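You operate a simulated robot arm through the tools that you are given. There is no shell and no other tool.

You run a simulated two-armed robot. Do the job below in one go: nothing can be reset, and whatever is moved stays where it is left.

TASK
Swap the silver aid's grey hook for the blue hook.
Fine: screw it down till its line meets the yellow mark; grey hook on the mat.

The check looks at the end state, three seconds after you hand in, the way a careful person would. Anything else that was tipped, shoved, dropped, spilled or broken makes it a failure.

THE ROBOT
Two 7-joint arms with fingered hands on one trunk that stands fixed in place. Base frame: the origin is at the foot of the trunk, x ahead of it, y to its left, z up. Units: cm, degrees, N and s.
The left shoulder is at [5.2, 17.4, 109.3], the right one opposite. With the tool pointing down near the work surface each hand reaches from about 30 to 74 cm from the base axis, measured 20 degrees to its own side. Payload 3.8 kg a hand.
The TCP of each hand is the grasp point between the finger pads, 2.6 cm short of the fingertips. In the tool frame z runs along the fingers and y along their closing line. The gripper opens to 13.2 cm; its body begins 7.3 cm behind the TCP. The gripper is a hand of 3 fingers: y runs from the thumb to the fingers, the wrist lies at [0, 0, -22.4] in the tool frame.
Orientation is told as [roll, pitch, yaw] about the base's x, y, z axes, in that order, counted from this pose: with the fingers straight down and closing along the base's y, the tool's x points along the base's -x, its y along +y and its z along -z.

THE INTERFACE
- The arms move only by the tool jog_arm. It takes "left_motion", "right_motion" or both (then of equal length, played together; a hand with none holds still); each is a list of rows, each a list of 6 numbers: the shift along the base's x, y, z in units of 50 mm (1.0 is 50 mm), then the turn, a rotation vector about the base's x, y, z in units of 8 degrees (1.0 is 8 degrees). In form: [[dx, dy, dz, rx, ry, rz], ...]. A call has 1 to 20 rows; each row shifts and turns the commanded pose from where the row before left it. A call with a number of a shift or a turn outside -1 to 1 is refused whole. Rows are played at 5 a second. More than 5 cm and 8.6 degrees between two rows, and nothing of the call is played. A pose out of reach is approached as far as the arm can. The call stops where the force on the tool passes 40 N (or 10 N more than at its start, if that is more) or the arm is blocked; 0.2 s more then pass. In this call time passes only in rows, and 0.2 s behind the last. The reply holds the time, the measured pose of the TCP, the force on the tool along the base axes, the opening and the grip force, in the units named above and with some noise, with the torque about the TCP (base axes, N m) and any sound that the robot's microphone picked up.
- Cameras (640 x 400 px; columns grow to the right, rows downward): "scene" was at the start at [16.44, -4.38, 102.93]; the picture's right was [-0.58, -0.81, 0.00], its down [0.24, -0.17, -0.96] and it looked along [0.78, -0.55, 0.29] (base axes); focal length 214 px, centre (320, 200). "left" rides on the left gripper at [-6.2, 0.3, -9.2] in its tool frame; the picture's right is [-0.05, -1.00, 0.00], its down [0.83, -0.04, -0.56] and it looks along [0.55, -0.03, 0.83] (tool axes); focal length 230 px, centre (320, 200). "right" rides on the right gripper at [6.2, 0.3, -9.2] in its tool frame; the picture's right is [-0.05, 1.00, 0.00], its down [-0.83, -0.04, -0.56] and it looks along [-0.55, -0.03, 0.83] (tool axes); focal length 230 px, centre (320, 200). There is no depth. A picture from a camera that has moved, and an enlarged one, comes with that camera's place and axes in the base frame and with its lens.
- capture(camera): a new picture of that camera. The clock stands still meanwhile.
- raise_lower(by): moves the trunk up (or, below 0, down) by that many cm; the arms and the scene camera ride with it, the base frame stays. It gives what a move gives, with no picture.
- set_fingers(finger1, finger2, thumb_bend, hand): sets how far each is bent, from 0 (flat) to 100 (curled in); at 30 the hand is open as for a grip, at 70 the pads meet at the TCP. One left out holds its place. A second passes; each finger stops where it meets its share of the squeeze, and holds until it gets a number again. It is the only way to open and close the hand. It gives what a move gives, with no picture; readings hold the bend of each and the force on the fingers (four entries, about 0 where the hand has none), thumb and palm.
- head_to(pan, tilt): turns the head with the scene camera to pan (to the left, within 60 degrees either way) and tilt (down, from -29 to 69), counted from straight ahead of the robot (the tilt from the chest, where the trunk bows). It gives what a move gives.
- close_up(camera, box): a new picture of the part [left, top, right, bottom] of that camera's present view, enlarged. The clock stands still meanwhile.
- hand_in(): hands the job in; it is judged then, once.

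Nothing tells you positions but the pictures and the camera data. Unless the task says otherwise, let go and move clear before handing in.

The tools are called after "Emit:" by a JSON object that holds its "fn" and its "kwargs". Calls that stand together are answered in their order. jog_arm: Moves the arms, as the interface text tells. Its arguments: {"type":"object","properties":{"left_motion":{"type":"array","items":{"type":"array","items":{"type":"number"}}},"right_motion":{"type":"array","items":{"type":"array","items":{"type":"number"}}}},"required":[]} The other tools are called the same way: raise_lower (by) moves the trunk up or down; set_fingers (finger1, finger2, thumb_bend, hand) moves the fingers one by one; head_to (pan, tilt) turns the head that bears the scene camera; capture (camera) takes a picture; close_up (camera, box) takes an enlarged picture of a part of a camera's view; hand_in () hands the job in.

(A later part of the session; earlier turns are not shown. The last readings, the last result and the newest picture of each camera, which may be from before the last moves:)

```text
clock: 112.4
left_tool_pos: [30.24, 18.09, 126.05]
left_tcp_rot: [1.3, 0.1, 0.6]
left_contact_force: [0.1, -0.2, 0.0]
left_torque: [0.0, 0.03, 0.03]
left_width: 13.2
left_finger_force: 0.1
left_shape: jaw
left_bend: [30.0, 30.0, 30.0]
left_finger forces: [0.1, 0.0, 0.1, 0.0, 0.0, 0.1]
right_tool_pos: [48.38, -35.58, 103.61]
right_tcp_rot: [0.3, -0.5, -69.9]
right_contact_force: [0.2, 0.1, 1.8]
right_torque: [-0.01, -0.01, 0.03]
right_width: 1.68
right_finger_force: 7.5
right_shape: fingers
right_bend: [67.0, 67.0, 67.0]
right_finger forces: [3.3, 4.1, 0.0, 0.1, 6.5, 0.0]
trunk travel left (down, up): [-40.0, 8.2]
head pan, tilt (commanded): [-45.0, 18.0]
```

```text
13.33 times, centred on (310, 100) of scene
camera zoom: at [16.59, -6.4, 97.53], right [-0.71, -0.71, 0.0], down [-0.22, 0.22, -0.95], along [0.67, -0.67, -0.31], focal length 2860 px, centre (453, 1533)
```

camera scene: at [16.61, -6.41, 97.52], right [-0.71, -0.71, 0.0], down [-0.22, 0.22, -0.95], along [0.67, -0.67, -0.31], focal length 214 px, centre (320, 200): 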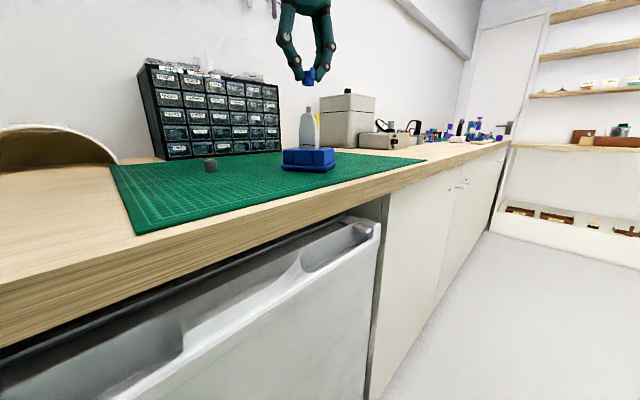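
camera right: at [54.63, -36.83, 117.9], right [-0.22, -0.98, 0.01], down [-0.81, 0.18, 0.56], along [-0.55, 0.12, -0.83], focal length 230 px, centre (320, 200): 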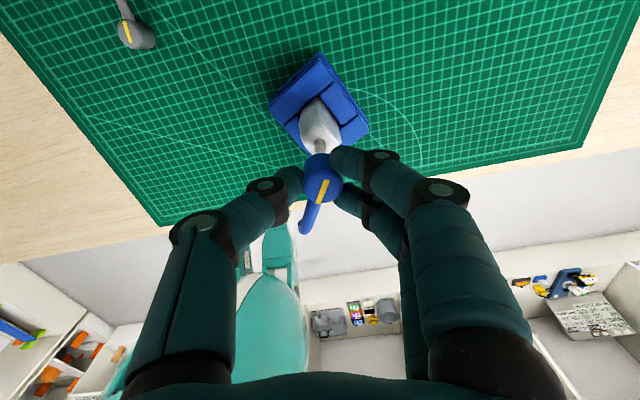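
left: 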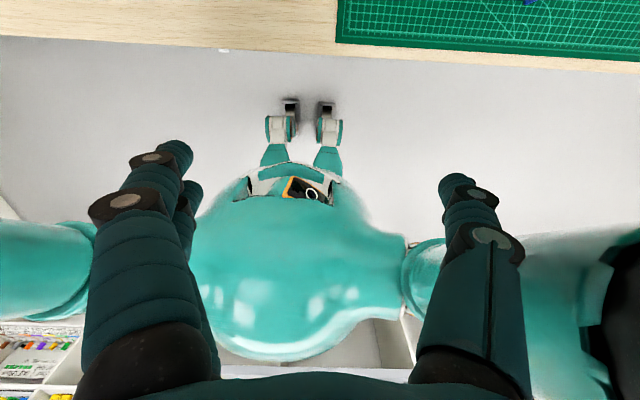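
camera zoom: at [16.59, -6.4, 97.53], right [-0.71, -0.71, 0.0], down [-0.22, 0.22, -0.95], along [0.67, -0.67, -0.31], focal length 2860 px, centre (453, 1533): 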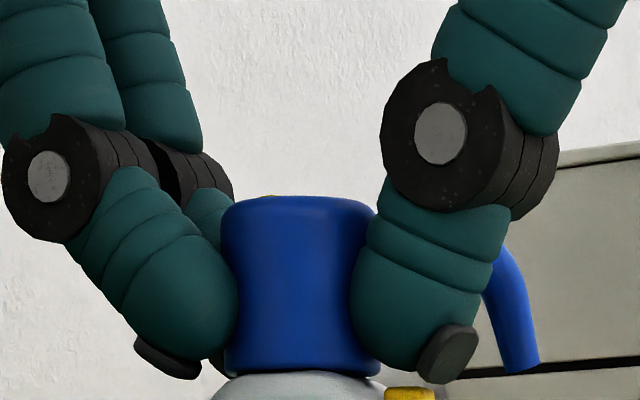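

Still free—no thread torque. I take a closer look at the junction to see how far down the collar really is.

Emit:
{"fn": "close_up", "kwargs": {"camera": "scene", "box": [300, 106, 318, 118]}}

Emit:
{"fn": "close_up", "kwargs": {"camera": "right", "box": [290, 130, 350, 220]}}

```text
16.00 times, centred on (309, 112) of scene
camera zoom: at [16.59, -6.4, 97.53], right [-0.71, -0.71, 0.0], down [-0.22, 0.22, -0.95], along [0.67, -0.67, -0.31], focal length 3432 px, centre (496, 1608)
```

zoom: 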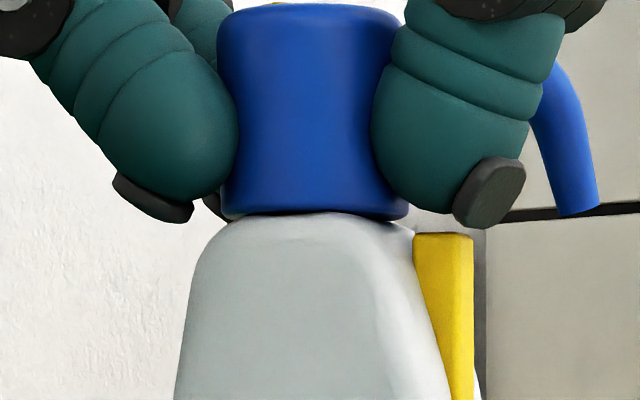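

```text
4.44 times, centred on (320, 175) of right
camera zoom: at [46.42, -29.6, 112.7], right [0.96, 0.29, 0.01], down [0.24, -0.79, 0.56], along [0.17, -0.54, -0.83], focal length 1022 px, centre (320, 311)
```

zoom: 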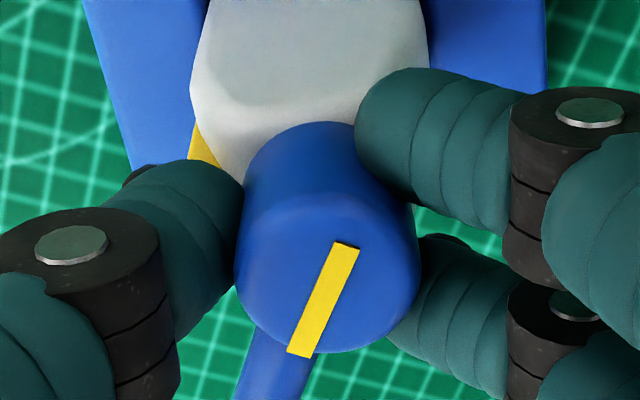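

The collar has simply dropped onto the body without catching the thread (the grey one sat ~1 mm higher and climbed ≈1.2 cm per turn). So I'll turn back, raise the collar to the top of the stud and start the thread there.

Emit:
{"fn": "jog_arm", "kwargs": {"right_motion": [[0, 0, 0.01, 0, 0, 0.8], [0, 0, 0.01, 0, 0, 1], [0, 0, 0, 0, 0, 1], [0, 0, 0, 0, 0, 1], [0, 0, 0, 0, 0, 1], [0, 0, 0, 0, 0, 1], [0, 0, 0, 0, 0, 1], [0, 0, 0, 0, 0, 1], [0, 0, 0, 0, 0, 1], [0, 0, 0, 0, 0, 1], [0, 0, 0, 0, 0, 1], [0, 0, 0, 0, 0, 1], [0, 0, 0, 0, 0, 1], [0, 0, 0, 0, 0, 1], [0, 0, 0, 0, 0, 1], [0, 0, 0, 0, 0, 1], [0, 0, 0, 0, 0, 1], [0, 0, 0, 0, 0, 1], [0, 0, 0, 0, 0, 1], [0, 0, 0, 0, 0, 1]]}}

Emit:
{"fn": "close_up", "kwargs": {"camera": "right", "box": [250, 140, 410, 260]}}

Emit:
{"fn": "close_up", "kwargs": {"camera": "scene", "box": [294, 85, 326, 115]}}

```text
clock: 116.6
left_tool_pos: [30.29, 18.13, 125.94]
left_tcp_rot: [1.2, 0.1, 0.5]
left_contact_force: [1.2, 0.5, -0.3]
left_torque: [-0.01, -0.01, -0.05]
left_width: 13.16
left_finger_force: 0.1
left_shape: jaw
left_bend: [30.0, 30.0, 30.0]
left_finger forces: [0.0, 0.0, 0.0, 0.0, 0.1, 0.0]
right_tool_pos: [48.33, -35.63, 103.68]
right_tcp_rot: [0.3, -0.5, 88.7]
right_contact_force: [-0.9, -0.7, 0.5]
right_torque: [0.03, 0.01, 0.01]
right_width: 1.68
right_finger_force: 6.4
right_shape: fingers
right_bend: [67.0, 67.0, 67.0]
right_finger forces: [3.0, 3.9, 0.0, 0.1, 6.4, 0.1]
trunk travel left (down, up): [-40.0, 8.2]
head pan, tilt (commanded): [-45.0, 18.0]
```

```text
3.33 times, centred on (330, 200) of right
camera zoom: at [47.89, -41.82, 112.73], right [-1.0, 0.07, 0.01], down [0.07, 0.82, 0.56], along [0.04, 0.56, -0.83], focal length 767 px, centre (287, 200)
```

zoom: 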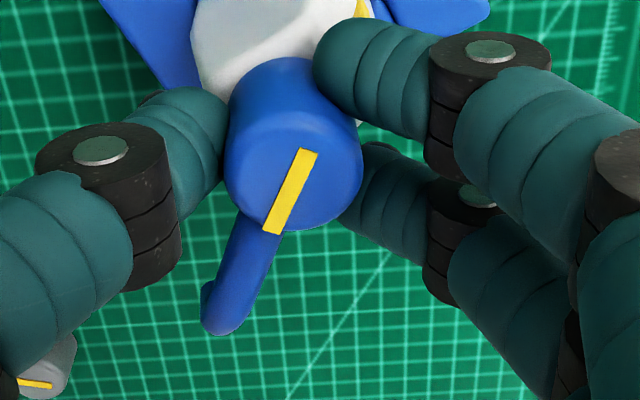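

```text
13.33 times, centred on (310, 100) of scene
camera zoom: at [16.61, -6.41, 97.52], right [-0.71, -0.71, 0.0], down [-0.22, 0.22, -0.95], along [0.67, -0.67, -0.31], focal length 2860 px, centre (453, 1533)
```

zoom: 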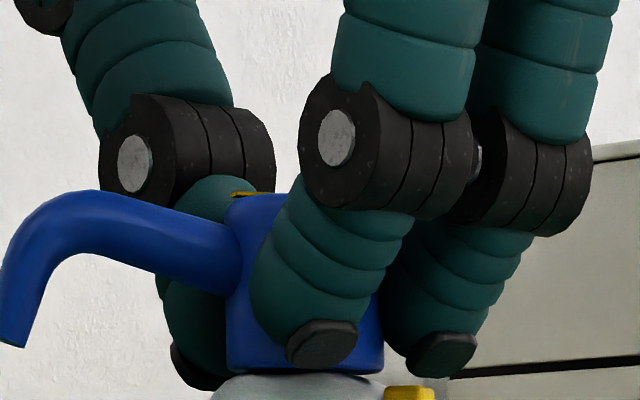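

Emit:
{"fn": "jog_arm", "kwargs": {"right_motion": [[0, 0, 0, 0, 0, 1], [0, 0, 0, 0, 0, 1], [0, 0, 0, 0, 0, 1], [0, 0, 0, 0, 0, 1], [0, 0, 0, 0, 0, 1], [0, 0, 0, 0, 0, 1], [0, 0, 0, 0, 0, 1], [0, 0, 0, 0, 0, 1], [0, 0, 0, 0, 0, 1], [0, 0, 0, 0, 0, 1], [0, 0, 0, 0, 0, 1], [0, 0, 0, 0, 0, 1]]}}

Emit:
{"fn": "close_up", "kwargs": {"camera": "right", "box": [250, 140, 410, 260]}}

Emit:
{"fn": "close_up", "kwargs": {"camera": "scene", "box": [294, 85, 326, 115]}}

```text
clock: 119.2
left_tool_pos: [30.28, 18.06, 125.96]
left_tcp_rot: [1.3, 0.1, 0.7]
left_contact_force: [0.4, -0.6, 0.5]
left_torque: [-0.02, 0.0, -0.01]
left_width: 13.2
left_finger_force: 0.1
left_shape: jaw
left_bend: [30.0, 30.0, 30.0]
left_finger forces: [0.1, 0.0, 0.1, 0.0, 0.1, 0.1]
right_tool_pos: [48.46, -35.6, 103.57]
right_tcp_rot: [0.3, -0.6, -175.3]
right_contact_force: [-1.0, 0.3, -0.7]
right_torque: [-0.02, 0.01, 0.01]
right_width: 1.7
right_finger_force: 6.8
right_shape: fingers
right_bend: [67.0, 67.0, 67.0]
right_finger forces: [3.1, 3.9, 0.0, 0.0, 6.2, 0.0]
trunk travel left (down, up): [-40.0, 8.2]
head pan, tilt (commanded): [-45.0, 18.0]
```

```text
3.33 times, centred on (330, 200) of right
camera zoom: at [54.55, -35.26, 112.74], right [0.03, -1.0, 0.01], down [-0.83, -0.02, 0.56], along [-0.56, -0.02, -0.83], focal length 767 px, centre (287, 200)
```

zoom: 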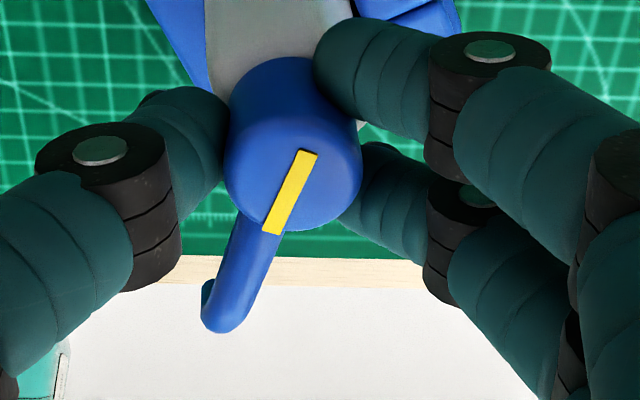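

```text
13.33 times, centred on (310, 100) of scene
camera zoom: at [16.6, -6.41, 97.52], right [-0.71, -0.71, 0.0], down [-0.22, 0.22, -0.95], along [0.67, -0.67, -0.31], focal length 2860 px, centre (453, 1533)
```

zoom: 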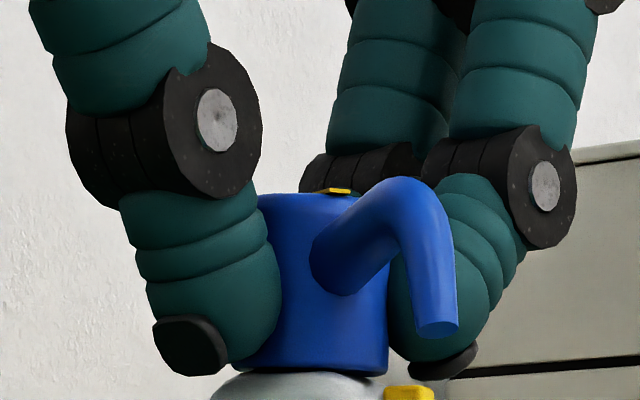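

The collar came back freely. Now I raise it ~0.95 cm so its rim sits near the stud's top, then turn clockwise from there.

Emit:
{"fn": "jog_arm", "kwargs": {"right_motion": [[0, 0, 0.06, 0, 0, 0], [0, 0, 0.06, 0, 0, 0], [0, 0, 0.06, 0, 0, 0]]}}

Emit:
{"fn": "close_up", "kwargs": {"camera": "scene", "box": [294, 85, 326, 115]}}

```text
clock: 120.0
left_tool_pos: [30.26, 18.04, 126.03]
left_tcp_rot: [1.3, 0.1, 0.7]
left_contact_force: [0.3, -0.4, -0.1]
left_torque: [-0.01, 0.02, 0.0]
left_width: 13.2
left_finger_force: 0.0
left_shape: jaw
left_bend: [30.0, 30.0, 30.0]
left_finger forces: [0.0, 0.0, 0.0, 0.1, 0.1, 0.0]
right_tool_pos: [48.32, -35.56, 104.57]
right_tcp_rot: [0.3, -0.5, -175.4]
right_contact_force: [0.8, -0.7, -0.8]
right_torque: [-0.02, -0.02, 0.0]
right_width: 1.66
right_finger_force: 6.6
right_shape: fingers
right_bend: [67.0, 67.0, 67.0]
right_finger forces: [3.1, 4.1, 0.0, 0.0, 6.2, 0.1]
trunk travel left (down, up): [-40.0, 8.2]
head pan, tilt (commanded): [-45.0, 18.0]
```

```text
13.33 times, centred on (310, 100) of scene
camera zoom: at [16.6, -6.41, 97.52], right [-0.71, -0.71, 0.0], down [-0.22, 0.22, -0.95], along [0.67, -0.67, -0.31], focal length 2860 px, centre (453, 1533)
```

zoom: 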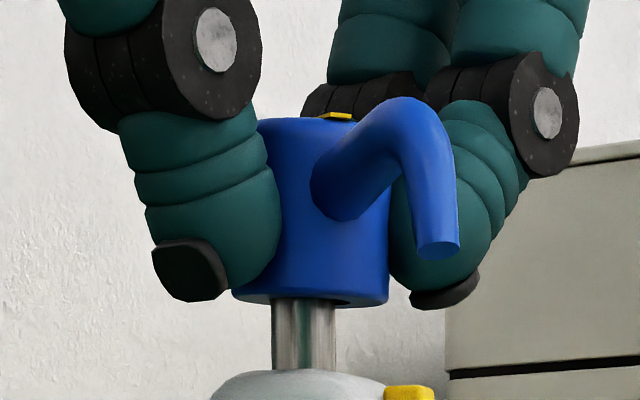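

The rim is ~1.5 mm below the stud top; the collar leans ~5° toward the fingers again. I tilt the hand to bring it upright and re-centre.

Emit:
{"fn": "jog_arm", "kwargs": {"right_motion": [[0.004, 0.042, 0.01, -0.33, -0.02, 0], [0.004, 0.042, 0.01, -0.33, -0.02, 0]]}}

Emit:
{"fn": "close_up", "kwargs": {"camera": "scene", "box": [294, 85, 326, 115]}}

Emit:
{"fn": "close_up", "kwargs": {"camera": "right", "box": [250, 140, 410, 260]}}

```text
clock: 120.6
left_tool_pos: [30.32, 17.91, 126.02]
left_tcp_rot: [1.2, 0.1, 0.6]
left_contact_force: [-0.5, 0.1, 0.9]
left_torque: [0.0, -0.01, 0.01]
left_width: 13.22
left_finger_force: 0.1
left_shape: jaw
left_bend: [30.0, 30.0, 30.0]
left_finger forces: [0.0, 0.0, 0.1, 0.0, 0.1, 0.0]
right_tool_pos: [48.37, -35.27, 104.59]
right_tcp_rot: [5.7, -0.7, -175.5]
right_contact_force: [0.2, 0.3, -0.1]
right_torque: [0.01, -0.01, 0.0]
right_width: 1.69
right_finger_force: 6.2
right_shape: fingers
right_bend: [67.0, 67.0, 67.0]
right_finger forces: [3.0, 3.9, 0.1, 0.1, 6.2, 0.1]
trunk travel left (down, up): [-40.0, 8.2]
head pan, tilt (commanded): [-45.0, 18.0]
```

```text
13.33 times, centred on (310, 100) of scene
camera zoom: at [16.61, -6.41, 97.52], right [-0.71, -0.71, 0.0], down [-0.22, 0.22, -0.95], along [0.67, -0.67, -0.31], focal length 2860 px, centre (453, 1533)
```

zoom: 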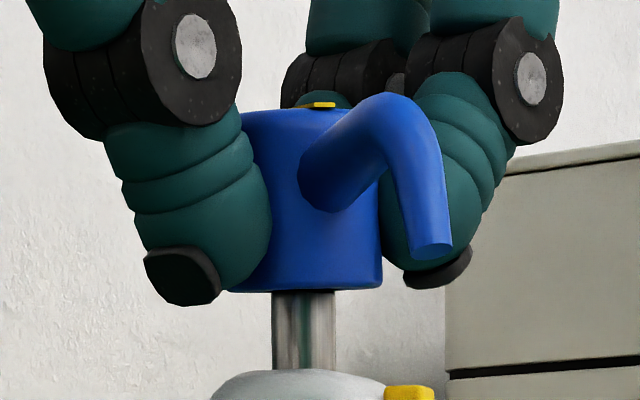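

```text
3.33 times, centred on (330, 200) of right
camera zoom: at [54.47, -34.07, 113.75], right [0.03, -0.99, 0.1], down [-0.83, 0.03, 0.56], along [-0.56, -0.1, -0.82], focal length 767 px, centre (287, 200)
```

zoom: 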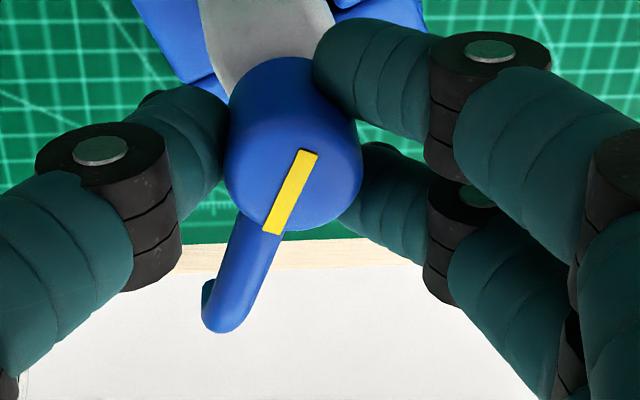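

The collar is now upright and centred on the stud tip. I lower 1 mm and turn clockwise with matching descent and orbit compensation, watching for thread pull.

Emit:
{"fn": "jog_arm", "kwargs": {"right_motion": [[0, 0, -0.02, 0, 0, 0], [0.0071, 0, -0.004, 0, 0, -0.75], [0.0071, -0.0007, -0.004, 0, 0, -0.75], [0.007, -0.0014, -0.004, 0, 0, -0.75], [0.0068, -0.0021, -0.004, 0, 0, -0.75], [0.0065, -0.0028, -0.004, 0, 0, -0.75]]}}

Emit:
{"fn": "close_up", "kwargs": {"camera": "scene", "box": [294, 85, 326, 115]}}

Emit:
{"fn": "close_up", "kwargs": {"camera": "right", "box": [250, 140, 410, 260]}}

```text
clock: 122.0
left_tool_pos: [30.31, 17.9, 126.07]
left_tcp_rot: [1.3, 0.0, 0.6]
left_contact_force: [-1.4, 0.1, -0.3]
left_torque: [0.02, 0.03, 0.02]
left_width: 13.18
left_finger_force: 0.1
left_shape: jaw
left_bend: [30.0, 30.0, 30.0]
left_finger forces: [0.0, 0.1, 0.0, 0.1, 0.0, 0.1]
right_tool_pos: [48.58, -35.25, 104.44]
right_tcp_rot: [5.6, -0.6, 154.5]
right_contact_force: [0.6, 0.0, -0.3]
right_torque: [-0.01, 0.04, -0.01]
right_width: 1.66
right_finger_force: 6.8
right_shape: fingers
right_bend: [67.0, 67.0, 67.0]
right_finger forces: [3.1, 4.1, 0.0, 0.0, 6.2, 0.2]
trunk travel left (down, up): [-40.0, 8.2]
head pan, tilt (commanded): [-45.0, 18.0]
```

```text
13.33 times, centred on (310, 100) of scene
camera zoom: at [16.61, -6.41, 97.52], right [-0.71, -0.71, 0.0], down [-0.22, 0.22, -0.95], along [0.67, -0.67, -0.31], focal length 2860 px, centre (453, 1533)
```

zoom: 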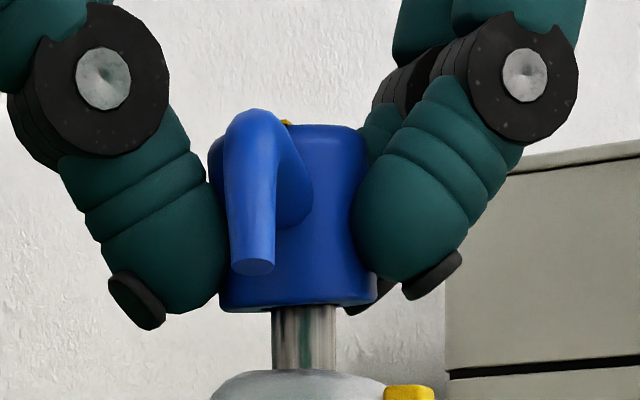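

```text
3.33 times, centred on (330, 200) of right
camera zoom: at [54.4, -37.36, 113.54], right [-0.48, -0.87, 0.1], down [-0.7, 0.44, 0.56], along [-0.53, 0.2, -0.82], focal length 767 px, centre (287, 200)
```

zoom: 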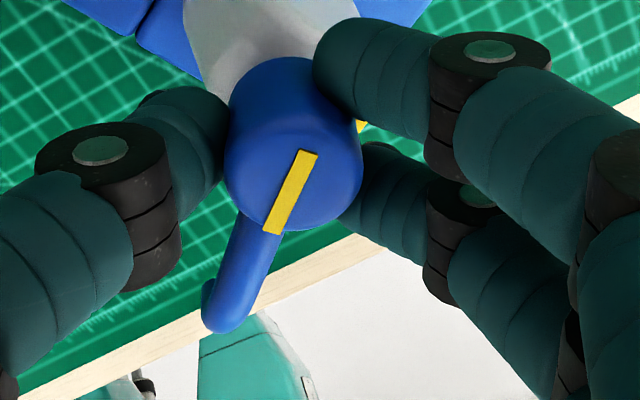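

Rotation revealed the true lean (I had over-corrected). I fix the tilt accordingly.

Emit:
{"fn": "jog_arm", "kwargs": {"right_motion": [[0.006, -0.039, 0, 0.36, 0.05, 0], [0.006, -0.039, 0, 0.36, 0.05, 0]]}}

Emit:
{"fn": "close_up", "kwargs": {"camera": "scene", "box": [294, 85, 326, 115]}}

Emit:
{"fn": "close_up", "kwargs": {"camera": "right", "box": [250, 140, 410, 260]}}

```text
clock: 122.6
left_tool_pos: [30.25, 18.01, 126.06]
left_tcp_rot: [1.3, 0.1, 0.6]
left_contact_force: [0.9, -0.8, -0.2]
left_torque: [0.0, -0.01, -0.02]
left_width: 13.2
left_finger_force: 0.1
left_shape: jaw
left_bend: [30.0, 30.0, 30.0]
left_finger forces: [0.0, 0.0, 0.1, 0.0, 0.1, 0.0]
right_tool_pos: [48.59, -35.64, 104.47]
right_tcp_rot: [0.7, -3.8, 154.6]
right_contact_force: [-0.7, -0.1, -0.8]
right_torque: [0.0, 0.01, 0.01]
right_width: 1.69
right_finger_force: 6.4
right_shape: fingers
right_bend: [67.0, 67.0, 67.0]
right_finger forces: [3.1, 4.1, 0.1, 0.0, 6.1, 0.1]
trunk travel left (down, up): [-40.0, 8.2]
head pan, tilt (commanded): [-45.0, 18.0]
```

```text
13.33 times, centred on (310, 100) of scene
camera zoom: at [16.61, -6.42, 97.52], right [-0.71, -0.71, 0.0], down [-0.22, 0.22, -0.95], along [0.67, -0.67, -0.31], focal length 2860 px, centre (453, 1533)
```

zoom: 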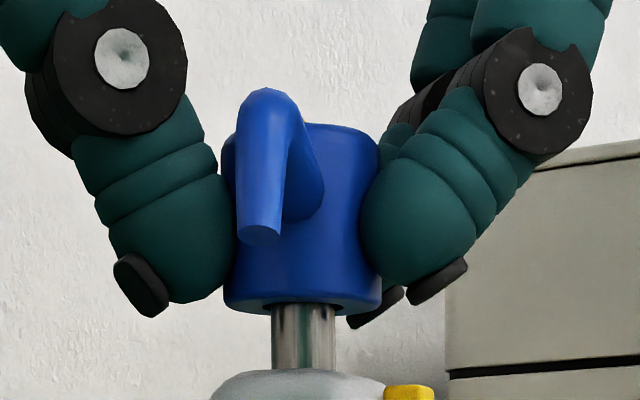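

```text
3.33 times, centred on (330, 200) of right
camera zoom: at [54.62, -38.67, 113.2], right [-0.47, -0.88, 0.02], down [-0.69, 0.38, 0.61], along [-0.54, 0.28, -0.79], focal length 767 px, centre (287, 200)
```

zoom: 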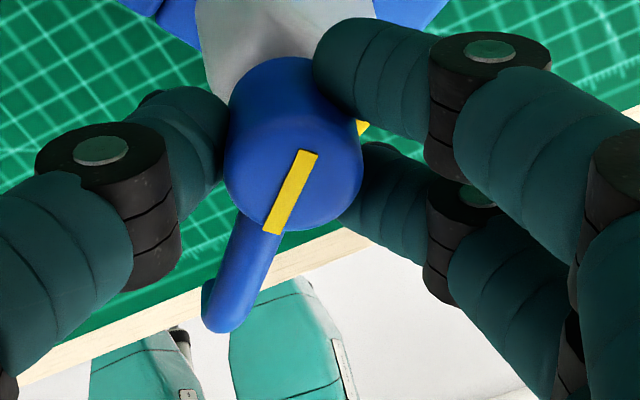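

In-plane it's level now, but it leans ~4–5° away from the camera. I correct that component.

Emit:
{"fn": "jog_arm", "kwargs": {"right_motion": [[-0.044, 0.044, 0, -0.4, -0.4, 0]]}}

Emit:
{"fn": "close_up", "kwargs": {"camera": "scene", "box": [294, 85, 326, 115]}}

```text
clock: 123.0
left_tool_pos: [30.21, 18.13, 125.89]
left_tcp_rot: [1.3, 0.1, 0.7]
left_contact_force: [0.4, -0.1, 0.1]
left_torque: [-0.05, 0.02, -0.01]
left_width: 13.19
left_finger_force: 0.1
left_shape: jaw
left_bend: [30.0, 30.0, 30.0]
left_finger forces: [0.1, 0.0, 0.1, 0.0, 0.0, 0.1]
right_tool_pos: [48.47, -35.37, 104.49]
right_tcp_rot: [2.3, 0.6, 154.6]
right_contact_force: [0.3, -0.7, -0.2]
right_torque: [0.01, -0.01, 0.03]
right_width: 1.68
right_finger_force: 6.2
right_shape: fingers
right_bend: [67.0, 67.0, 67.0]
right_finger forces: [3.1, 4.1, 0.1, 0.0, 6.1, 0.0]
trunk travel left (down, up): [-40.0, 8.2]
head pan, tilt (commanded): [-45.0, 18.0]
```

```text
13.33 times, centred on (310, 100) of scene
camera zoom: at [16.59, -6.38, 97.53], right [-0.71, -0.71, 0.0], down [-0.22, 0.22, -0.95], along [0.67, -0.67, -0.31], focal length 2860 px, centre (453, 1533)
```

zoom: 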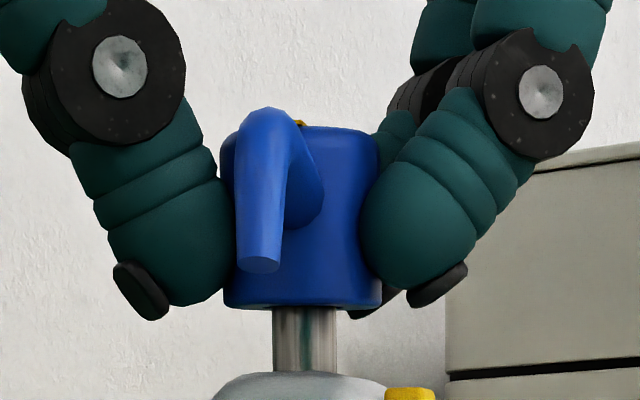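

Upright and centred now. I raise 2 mm to match the grey hook's helix height at this angle and then turn clockwise descending at the thread's rate.

Emit:
{"fn": "jog_arm", "kwargs": {"right_motion": [[0, 0, 0.035, 0, 0, 0], [0.0031, -0.0002, -0.004, 0, 0, -0.75], [0.0031, -0.0005, -0.004, 0, 0, -0.75], [0.003, -0.0008, -0.004, 0, 0, -0.75], [0.0029, -0.0011, -0.004, 0, 0, -0.75], [0.0028, -0.0014, -0.004, 0, 0, -0.75], [0.0026, -0.0017, -0.004, 0, 0, -0.75], [0.0024, -0.002, -0.004, 0, 0, -0.75]]}}

Emit:
{"fn": "close_up", "kwargs": {"camera": "scene", "box": [294, 85, 326, 115]}}

Emit:
{"fn": "close_up", "kwargs": {"camera": "right", "box": [250, 140, 410, 260]}}

```text
clock: 124.8
left_tool_pos: [30.35, 18.05, 126.03]
left_tcp_rot: [1.3, 0.1, 0.6]
left_contact_force: [0.3, 0.5, 1.0]
left_torque: [0.01, 0.02, 0.0]
left_width: 13.21
left_finger_force: 0.0
left_shape: jaw
left_bend: [30.0, 30.0, 30.0]
left_finger forces: [0.1, 0.1, 0.0, 0.0, 0.1, 0.1]
right_tool_pos: [48.39, -35.31, 104.55]
right_tcp_rot: [2.3, 0.4, 112.6]
right_contact_force: [0.2, -0.4, 0.6]
right_torque: [-0.01, 0.01, 0.03]
right_width: 1.66
right_finger_force: 7.2
right_shape: fingers
right_bend: [67.0, 67.0, 67.0]
right_finger forces: [3.4, 4.0, 0.0, 0.0, 6.3, 0.0]
trunk travel left (down, up): [-40.0, 8.2]
head pan, tilt (commanded): [-45.0, 18.0]
```

```text
13.33 times, centred on (310, 100) of scene
camera zoom: at [16.6, -6.41, 97.52], right [-0.71, -0.71, 0.0], down [-0.22, 0.22, -0.95], along [0.67, -0.67, -0.31], focal length 2860 px, centre (453, 1533)
```

zoom: 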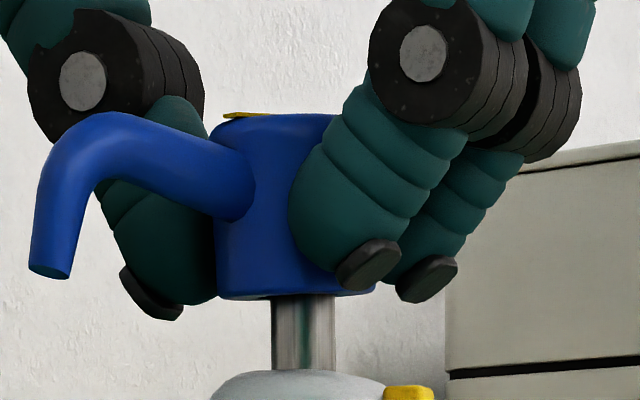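

```text
3.33 times, centred on (330, 200) of right
camera zoom: at [50.81, -40.94, 113.81], right [-0.94, -0.33, 0.04], down [-0.26, 0.8, 0.55], along [-0.21, 0.5, -0.84], focal length 767 px, centre (287, 200)
```

zoom: 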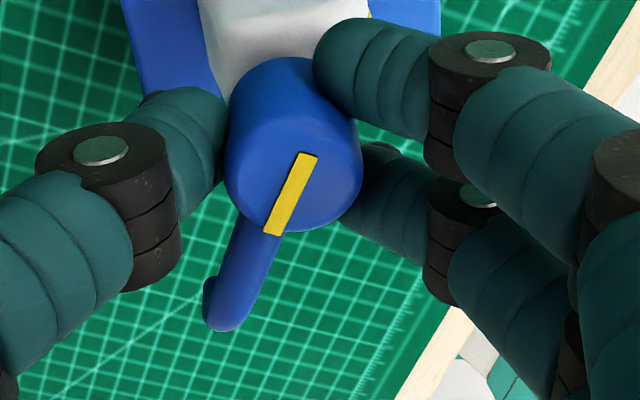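

I test whether the thread has caught: a 2 mm push straight down without rotation.

Emit:
{"fn": "jog_arm", "kwargs": {"right_motion": [[0, 0, -0.02, 0, 0, 0], [0, 0, -0.02, 0, 0, 0]]}}

Emit:
{"fn": "close_up", "kwargs": {"camera": "scene", "box": [294, 85, 326, 115]}}

```text
clock: 125.4
left_tool_pos: [30.33, 17.96, 126.06]
left_tcp_rot: [1.4, 0.1, 0.6]
left_contact_force: [-0.3, -0.2, -0.1]
left_torque: [0.04, -0.01, 0.01]
left_width: 13.18
left_finger_force: 0.0
left_shape: jaw
left_bend: [30.0, 30.0, 30.0]
left_finger forces: [0.0, 0.0, 0.0, 0.0, 0.0, 0.1]
right_tool_pos: [48.47, -35.44, 104.28]
right_tcp_rot: [2.4, 0.5, 112.6]
right_contact_force: [0.0, -0.2, 0.4]
right_torque: [-0.02, 0.03, 0.0]
right_width: 1.66
right_finger_force: 6.2
right_shape: fingers
right_bend: [67.0, 67.0, 67.0]
right_finger forces: [3.4, 3.9, 0.0, 0.1, 6.1, 0.1]
trunk travel left (down, up): [-40.0, 8.2]
head pan, tilt (commanded): [-45.0, 18.0]
```

```text
13.33 times, centred on (310, 100) of scene
camera zoom: at [16.6, -6.41, 97.52], right [-0.71, -0.71, 0.0], down [-0.22, 0.22, -0.95], along [0.67, -0.67, -0.31], focal length 2860 px, centre (453, 1533)
```

zoom: 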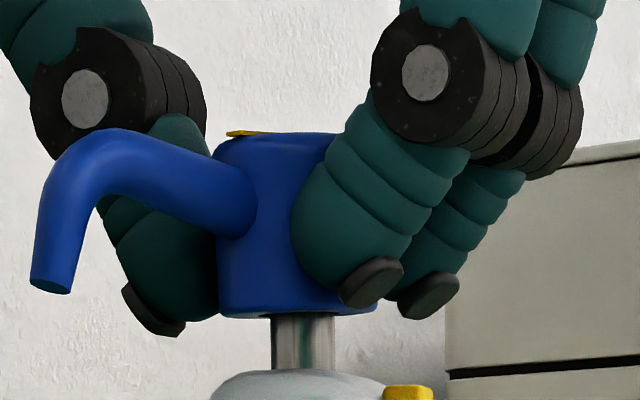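

Not caught — it still slides freely. The collar still leans ~3° toward its arm, which may keep the thread from starting. I correct that lean, raise to the stud tip and go back counter-clockwise for a fresh start.

Emit:
{"fn": "jog_arm", "kwargs": {"right_motion": [[0.002, -0.045, 0.02, 0.41, 0.02, 0], [0.0015, 0.003, 0.03, 0, 0, 1], [0.0013, 0.0035, 0.01, 0, 0, 1], [0.001, 0.004, 0.01, 0, 0, 1], [0.0008, 0.0042, 0, 0, 0, 1], [0.0006, 0.0043, 0, 0, 0, 1], [0.0004, 0.0044, 0, 0, 0, 1], [0.0002, 0.0045, 0, 0, 0, 1], [0, 0.0045, 0, 0, 0, 1], [0, 0.0045, 0, 0, 0, 1]]}}

Emit:
{"fn": "close_up", "kwargs": {"camera": "scene", "box": [294, 85, 326, 115]}}

Emit:
{"fn": "close_up", "kwargs": {"camera": "right", "box": [250, 140, 410, 260]}}

```text
clock: 127.6
left_tool_pos: [30.35, 18.06, 126.0]
left_tcp_rot: [1.3, 0.1, 0.5]
left_contact_force: [0.5, 0.8, -1.0]
left_torque: [-0.02, 0.0, -0.04]
left_width: 13.18
left_finger_force: 0.1
left_shape: jaw
left_bend: [30.0, 30.0, 30.0]
left_finger forces: [0.1, 0.1, 0.0, 0.0, 0.1, 0.0]
right_tool_pos: [48.57, -35.37, 104.73]
right_tcp_rot: [1.2, -2.6, -175.2]
right_contact_force: [-0.5, 0.6, -1.2]
right_torque: [0.02, -0.04, -0.02]
right_width: 1.65
right_finger_force: 6.8
right_shape: fingers
right_bend: [67.0, 67.0, 67.0]
right_finger forces: [3.2, 4.1, 0.0, 0.1, 6.2, 0.0]
trunk travel left (down, up): [-40.0, 8.2]
head pan, tilt (commanded): [-45.0, 18.0]
```

```text
13.33 times, centred on (310, 100) of scene
camera zoom: at [16.61, -6.41, 97.52], right [-0.71, -0.71, 0.0], down [-0.22, 0.22, -0.95], along [0.67, -0.67, -0.31], focal length 2860 px, centre (453, 1533)
```

zoom: 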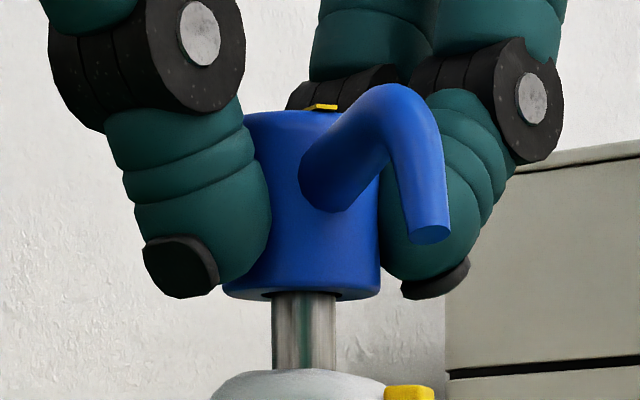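

```text
3.33 times, centred on (330, 200) of right
camera zoom: at [55.05, -34.97, 113.5], right [0.03, -1.0, 0.02], down [-0.81, -0.01, 0.59], along [-0.59, -0.04, -0.81], focal length 767 px, centre (287, 200)
```

zoom: 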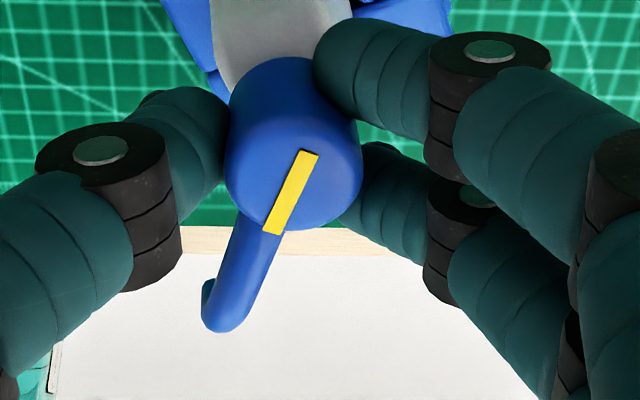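

Now it is upright (≤2°) and centred. I raise 1.5 mm to the stud tip and turn clockwise along the expected helix.

Emit:
{"fn": "jog_arm", "kwargs": {"right_motion": [[0, 0, 0.03, 0, 0, 0], [0.0013, -0.0031, -0.004, 0, 0, -0.75], [0.001, -0.0032, -0.004, 0, 0, -0.75], [0.0007, -0.0033, -0.004, 0, 0, -0.75], [0.0003, -0.0033, -0.004, 0, 0, -0.75], [0, -0.0034, -0.004, 0, 0, -0.75], [-0.0004, -0.0033, -0.004, 0, 0, -0.75], [-0.0007, -0.0033, -0.004, 0, 0, -0.75], [-0.0011, -0.0032, -0.004, 0, 0, -0.75], [-0.0014, -0.003, -0.004, 0, 0, -0.75], [-0.0017, -0.0029, -0.004, 0, 0, -0.75]]}}

Emit:
{"fn": "close_up", "kwargs": {"camera": "scene", "box": [294, 85, 326, 115]}}

Emit:
{"fn": "close_up", "kwargs": {"camera": "right", "box": [250, 140, 410, 260]}}

```text
clock: 130.0
left_tool_pos: [30.27, 18.07, 125.97]
left_tcp_rot: [1.3, 0.2, 0.6]
left_contact_force: [-0.2, -0.1, 0.6]
left_torque: [0.0, 0.0, -0.04]
left_width: 13.2
left_finger_force: 0.1
left_shape: jaw
left_bend: [30.0, 30.0, 30.0]
left_finger forces: [0.1, 0.1, 0.0, 0.1, 0.0, 0.0]
right_tool_pos: [48.56, -35.54, 104.54]
right_tcp_rot: [1.1, -2.5, 124.6]
right_contact_force: [-0.6, -0.1, 0.7]
right_torque: [0.0, -0.01, 0.0]
right_width: 1.68
right_finger_force: 6.7
right_shape: fingers
right_bend: [67.0, 67.0, 67.0]
right_finger forces: [3.2, 4.2, 0.0, 0.0, 6.2, 0.0]
trunk travel left (down, up): [-40.0, 8.2]
head pan, tilt (commanded): [-45.0, 18.0]
```

```text
13.33 times, centred on (310, 100) of scene
camera zoom: at [16.61, -6.41, 97.52], right [-0.71, -0.71, 0.0], down [-0.22, 0.22, -0.95], along [0.67, -0.67, -0.31], focal length 2860 px, centre (453, 1533)
```

zoom: 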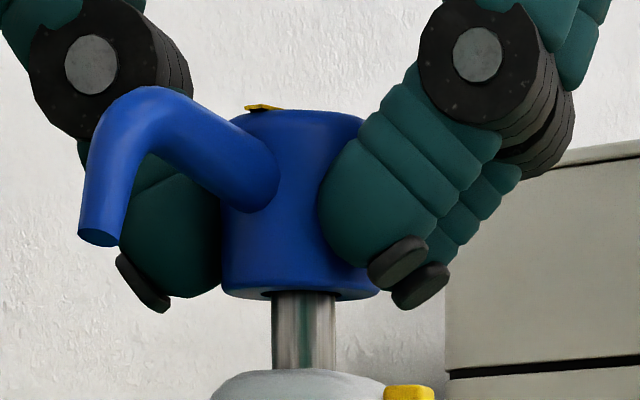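

```text
3.33 times, centred on (330, 200) of right
camera zoom: at [52.1, -41.06, 113.5], right [-0.85, -0.52, 0.02], down [-0.41, 0.69, 0.59], along [-0.33, 0.49, -0.81], focal length 767 px, centre (287, 200)
```

zoom: 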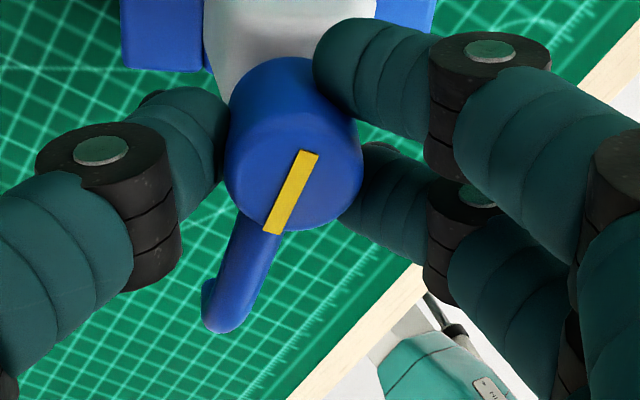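

Alignment is good. Again a push-down test to see whether the thread holds.

Emit:
{"fn": "jog_arm", "kwargs": {"right_motion": [[0, 0, -0.02, 0, 0, 0], [0, 0, -0.02, 0, 0, 0]]}}

Emit:
{"fn": "close_up", "kwargs": {"camera": "scene", "box": [294, 85, 326, 115]}}

```text
clock: 130.6
left_tool_pos: [30.25, 18.07, 126.02]
left_tcp_rot: [1.3, 0.0, 0.6]
left_contact_force: [0.2, 0.0, 0.0]
left_torque: [0.02, -0.01, 0.02]
left_width: 13.2
left_finger_force: 0.0
left_shape: jaw
left_bend: [30.0, 30.0, 30.0]
left_finger forces: [0.1, 0.0, 0.0, 0.0, 0.0, 0.0]
right_tool_pos: [48.57, -35.67, 104.32]
right_tcp_rot: [1.3, -2.6, 124.7]
right_contact_force: [0.0, -0.3, -0.4]
right_torque: [-0.01, 0.0, 0.0]
right_width: 1.67
right_finger_force: 6.2
right_shape: fingers
right_bend: [67.0, 67.0, 67.0]
right_finger forces: [3.2, 4.1, 0.1, 0.0, 6.1, 0.0]
trunk travel left (down, up): [-40.0, 8.2]
head pan, tilt (commanded): [-45.0, 18.0]
```

```text
13.33 times, centred on (310, 100) of scene
camera zoom: at [16.61, -6.41, 97.52], right [-0.71, -0.71, 0.0], down [-0.22, 0.22, -0.95], along [0.67, -0.67, -0.31], focal length 2860 px, centre (453, 1533)
```

zoom: 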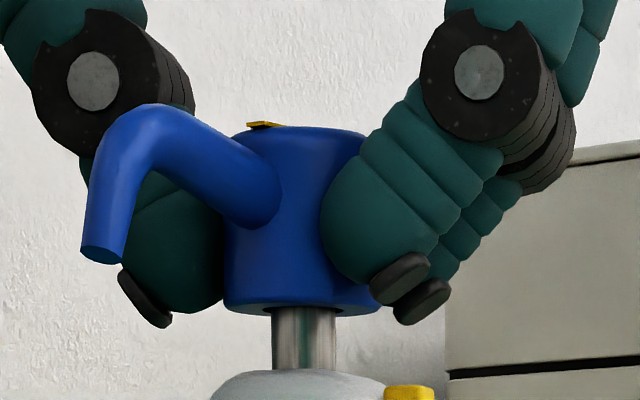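

Still free. I'll retrace the exact reverse of the grey hook's path: from here down along its helix (≈1.2 cm per turn) to the mark, which passes every possible catch point.

Emit:
{"fn": "jog_arm", "kwargs": {"right_motion": [[0, 0, 0.034, 0, 0, 0], [-0.002, -0.0027, -0.004, 0, 0, -0.75], [-0.0023, -0.0025, -0.004, 0, 0, -0.75], [-0.0025, -0.0022, -0.004, 0, 0, -0.75], [-0.0027, -0.0019, -0.004, 0, 0, -0.75], [-0.0029, -0.0016, -0.004, 0, 0, -0.75], [-0.0031, -0.0013, -0.004, 0, 0, -0.75], [-0.0032, -0.001, -0.004, 0, 0, -0.75], [-0.0033, -0.0007, -0.004, 0, 0, -0.75], [-0.0033, -0.0003, -0.004, 0, 0, -0.75], [-0.0034, 0, -0.004, 0, 0, -0.75]]}}

Emit:
{"fn": "close_up", "kwargs": {"camera": "scene", "box": [294, 85, 326, 115]}}

```text
clock: 133.0
left_tool_pos: [30.28, 18.14, 126.01]
left_tcp_rot: [1.3, 0.1, 0.6]
left_contact_force: [-0.4, -0.2, -0.5]
left_torque: [-0.01, 0.0, -0.01]
left_width: 13.19
left_finger_force: 0.0
left_shape: jaw
left_bend: [30.0, 30.0, 30.0]
left_finger forces: [0.1, 0.0, 0.0, 0.0, 0.0, 0.0]
right_tool_pos: [48.46, -35.72, 104.39]
right_tcp_rot: [1.1, -2.7, 64.6]
right_contact_force: [0.0, -0.1, -0.4]
right_torque: [0.04, 0.01, 0.01]
right_width: 1.66
right_finger_force: 7.5
right_shape: fingers
right_bend: [67.0, 67.0, 67.0]
right_finger forces: [3.2, 4.0, 0.1, 0.0, 6.2, 0.0]
trunk travel left (down, up): [-40.0, 8.2]
head pan, tilt (commanded): [-45.0, 18.0]
```

```text
13.33 times, centred on (310, 100) of scene
camera zoom: at [16.61, -6.41, 97.52], right [-0.71, -0.71, 0.0], down [-0.22, 0.22, -0.95], along [0.67, -0.67, -0.31], focal length 2860 px, centre (453, 1533)
```

zoom: 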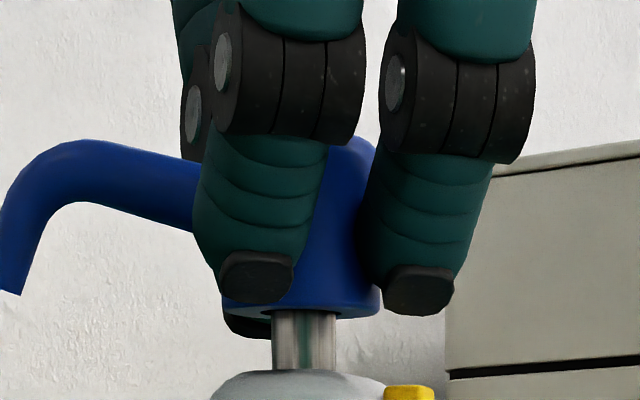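

Emit:
{"fn": "jog_arm", "kwargs": {"right_motion": [[-0.0033, 0.0004, -0.004, 0, 0, -0.75], [-0.0033, 0.0007, -0.004, 0, 0, -0.75], [-0.0032, 0.0011, -0.004, 0, 0, -0.75], [-0.003, 0.0014, -0.004, 0, 0, -0.75], [-0.0029, 0.0017, -0.004, 0, 0, -0.75], [-0.0027, 0.002, -0.004, 0, 0, -0.75], [-0.0025, 0.0023, -0.004, 0, 0, -0.75], [-0.0022, 0.0025, -0.004, 0, 0, -0.75], [-0.0019, 0.0027, -0.004, 0, 0, -0.75], [-0.0016, 0.0029, -0.004, 0, 0, -0.75]]}}

Emit:
{"fn": "jog_arm", "kwargs": {"right_motion": [[-0.0013, 0.0031, -0.004, 0, 0, -0.75], [-0.001, 0.0032, -0.004, 0, 0, -0.75], [-0.0007, 0.0033, -0.004, 0, 0, -0.75], [-0.0003, 0.0033, -0.004, 0, 0, -0.75], [0, 0.0034, -0.004, 0, 0, -0.75], [0.0004, 0.0033, -0.004, 0, 0, -0.75], [0.0007, 0.0033, -0.004, 0, 0, -0.75], [0.0011, 0.0032, -0.004, 0, 0, -0.75], [0.0014, 0.003, -0.004, 0, 0, -0.75], [0.0017, 0.0029, -0.004, 0, 0, -0.75]]}}

Emit:
{"fn": "close_up", "kwargs": {"camera": "scene", "box": [294, 85, 326, 115]}}

Emit:
{"fn": "close_up", "kwargs": {"camera": "right", "box": [250, 140, 410, 260]}}

```text
clock: 135.2
left_tool_pos: [30.28, 18.02, 125.93]
left_tcp_rot: [1.3, 0.1, 0.6]
left_contact_force: [-0.6, 0.2, -0.7]
left_torque: [-0.01, 0.02, 0.01]
left_width: 13.2
left_finger_force: 0.1
left_shape: jaw
left_bend: [30.0, 30.0, 30.0]
left_finger forces: [0.0, 0.0, 0.0, 0.0, 0.0, 0.0]
right_tool_pos: [48.17, -35.66, 104.12]
right_tcp_rot: [1.2, -2.6, 4.5]
right_contact_force: [-0.6, -0.9, -1.6]
right_torque: [-0.02, 0.02, 0.03]
right_width: 1.66
right_finger_force: 6.6
right_shape: fingers
right_bend: [67.0, 67.0, 67.0]
right_finger forces: [3.3, 3.5, 0.1, 0.0, 6.4, 0.1]
trunk travel left (down, up): [-40.0, 8.2]
head pan, tilt (commanded): [-45.0, 18.0]
```

```text
clock: 137.4
left_tool_pos: [30.22, 17.97, 126.11]
left_tcp_rot: [1.3, 0.0, 0.5]
left_contact_force: [-0.4, -0.2, 0.1]
left_torque: [0.01, -0.02, 0.0]
left_width: 13.16
left_finger_force: 0.2
left_shape: jaw
left_bend: [30.0, 30.0, 30.0]
left_finger forces: [0.0, 0.0, 0.1, 0.1, 0.1, 0.0]
right_tool_pos: [48.26, -35.43, 103.94]
right_tcp_rot: [1.2, -2.6, -55.5]
right_contact_force: [-2.1, -1.5, -2.1]
right_torque: [-0.04, 0.03, 0.01]
right_width: 1.64
right_finger_force: 6.3
right_shape: fingers
right_bend: [67.0, 67.0, 67.0]
right_finger forces: [2.5, 2.9, 0.0, 0.1, 7.4, 0.0]
trunk travel left (down, up): [-40.0, 8.2]
head pan, tilt (commanded): [-45.0, 18.0]
```

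```text
13.33 times, centred on (310, 100) of scene
camera zoom: at [16.59, -6.44, 97.52], right [-0.71, -0.71, 0.0], down [-0.22, 0.22, -0.95], along [0.67, -0.67, -0.31], focal length 2860 px, centre (453, 1533)
```

zoom: 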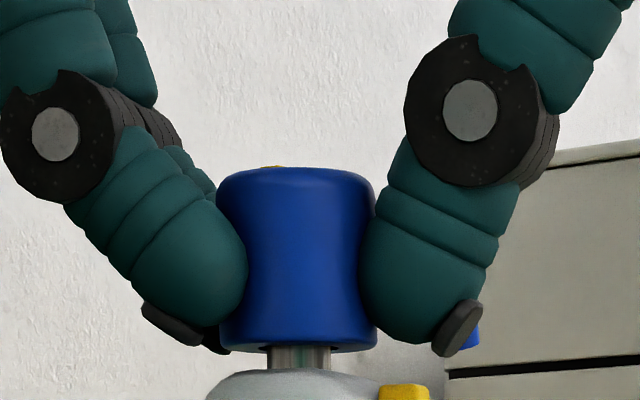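

```text
3.33 times, centred on (330, 200) of right
camera zoom: at [44.58, -29.92, 112.85], right [0.85, 0.52, 0.02], down [0.41, -0.69, 0.59], along [0.33, -0.49, -0.81], focal length 767 px, centre (287, 200)
```

zoom: 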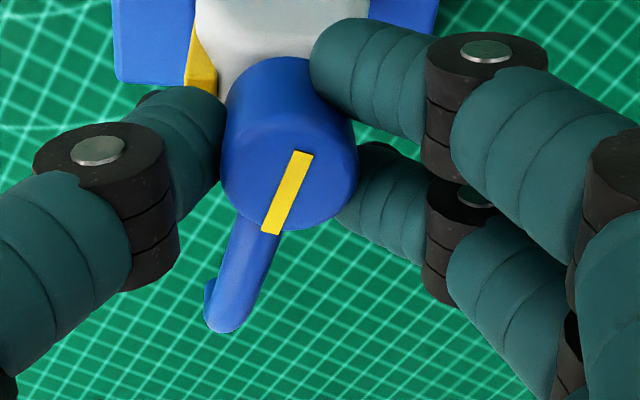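

There is now a small downward pull (Fz ≈ −2 N) — the thread may have caught. I test by raising 1.5 mm without turning.

Emit:
{"fn": "jog_arm", "kwargs": {"right_motion": [[-0.01, -0.008, 0.03, 0, 0, 0]]}}

Emit:
{"fn": "close_up", "kwargs": {"camera": "scene", "box": [294, 85, 326, 115]}}

Emit:
{"fn": "close_up", "kwargs": {"camera": "scene", "box": [270, 120, 350, 175]}}

```text
clock: 137.8
left_tool_pos: [30.39, 17.97, 126.0]
left_tcp_rot: [1.3, 0.1, 0.6]
left_contact_force: [0.5, 0.6, 0.6]
left_torque: [-0.01, -0.02, -0.02]
left_width: 13.17
left_finger_force: 0.1
left_shape: jaw
left_bend: [30.0, 30.0, 30.0]
left_finger forces: [0.0, 0.0, 0.1, 0.0, 0.0, 0.1]
right_tool_pos: [48.24, -35.43, 103.97]
right_tcp_rot: [1.1, -2.5, -55.3]
right_contact_force: [-1.6, -1.6, -6.2]
right_torque: [0.0, 0.0, 0.02]
right_width: 1.68
right_finger_force: 5.6
right_shape: fingers
right_bend: [67.0, 66.0, 67.0]
right_finger forces: [2.6, 3.1, 0.1, 0.0, 6.3, 0.1]
trunk travel left (down, up): [-40.0, 8.2]
head pan, tilt (commanded): [-45.0, 18.0]
```

```text
13.33 times, centred on (310, 100) of scene
camera zoom: at [16.63, -6.45, 97.51], right [-0.71, -0.71, 0.0], down [-0.22, 0.22, -0.95], along [0.67, -0.67, -0.31], focal length 2860 px, centre (453, 1533)
```

zoom: 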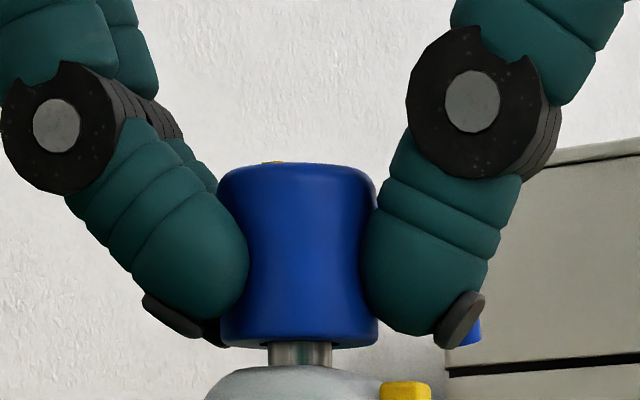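

```text
7.27 times, centred on (310, 148) of scene
camera zoom: at [16.63, -6.45, 97.51], right [-0.71, -0.71, 0.0], down [-0.22, 0.22, -0.95], along [0.67, -0.67, -0.31], focal length 1560 px, centre (393, 582)
```

zoom: 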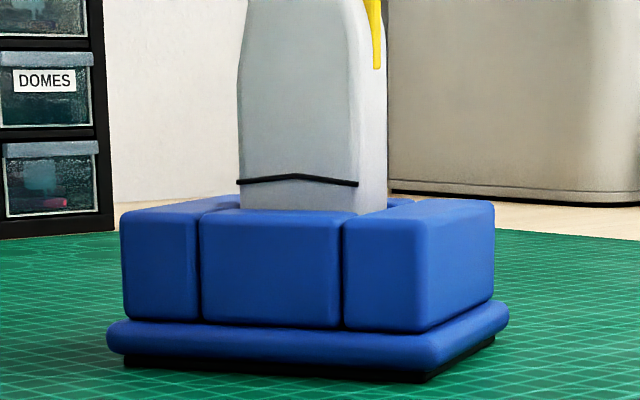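

The raise met −6 N and drew the aid up slightly: the thread is engaged. I ease back down and continue clockwise along the helix toward the mark.

Emit:
{"fn": "jog_arm", "kwargs": {"right_motion": [[-0.004, -0.004, -0.034, 0, 0, 0], [0.002, 0.0027, -0.004, 0, 0, -0.75], [0.0023, 0.0025, -0.004, 0, 0, -0.75], [0.0025, 0.0022, -0.004, 0, 0, -0.75], [0.0027, 0.0019, -0.004, 0, 0, -0.75]]}}

Emit:
{"fn": "close_up", "kwargs": {"camera": "scene", "box": [294, 85, 326, 115]}}

Emit:
{"fn": "close_up", "kwargs": {"camera": "right", "box": [250, 140, 410, 260]}}

```text
clock: 139.0
left_tool_pos: [30.32, 18.06, 125.92]
left_tcp_rot: [1.3, 0.1, 0.7]
left_contact_force: [-0.1, -0.4, 0.4]
left_torque: [-0.02, 0.04, 0.01]
left_width: 13.2
left_finger_force: 0.0
left_shape: jaw
left_bend: [30.0, 30.0, 30.0]
left_finger forces: [0.0, 0.1, 0.0, 0.1, 0.1, 0.0]
right_tool_pos: [48.26, -35.24, 103.89]
right_tcp_rot: [1.2, -2.7, -79.4]
right_contact_force: [0.5, -2.1, -1.5]
right_torque: [0.01, 0.02, 0.04]
right_width: 1.67
right_finger_force: 6.0
right_shape: fingers
right_bend: [67.0, 66.0, 67.0]
right_finger forces: [3.1, 4.0, 0.0, 0.0, 5.7, 0.0]
trunk travel left (down, up): [-40.0, 8.2]
head pan, tilt (commanded): [-45.0, 18.0]
```

```text
13.33 times, centred on (310, 100) of scene
camera zoom: at [16.62, -6.43, 97.52], right [-0.71, -0.71, 0.0], down [-0.22, 0.22, -0.95], along [0.67, -0.67, -0.31], focal length 2860 px, centre (453, 1533)
```

zoom: 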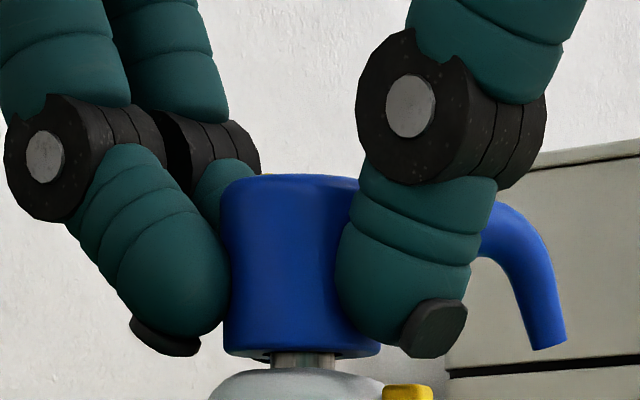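

```text
3.33 times, centred on (330, 200) of right
camera zoom: at [47.11, -28.87, 112.76], right [0.99, 0.13, 0.02], down [0.09, -0.8, 0.59], along [0.1, -0.58, -0.81], focal length 767 px, centre (287, 200)
```

zoom: 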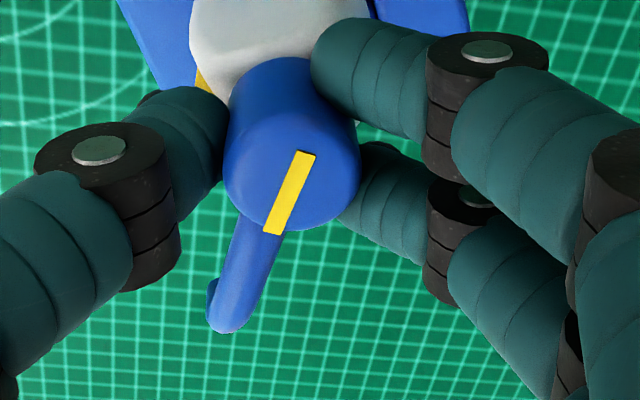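

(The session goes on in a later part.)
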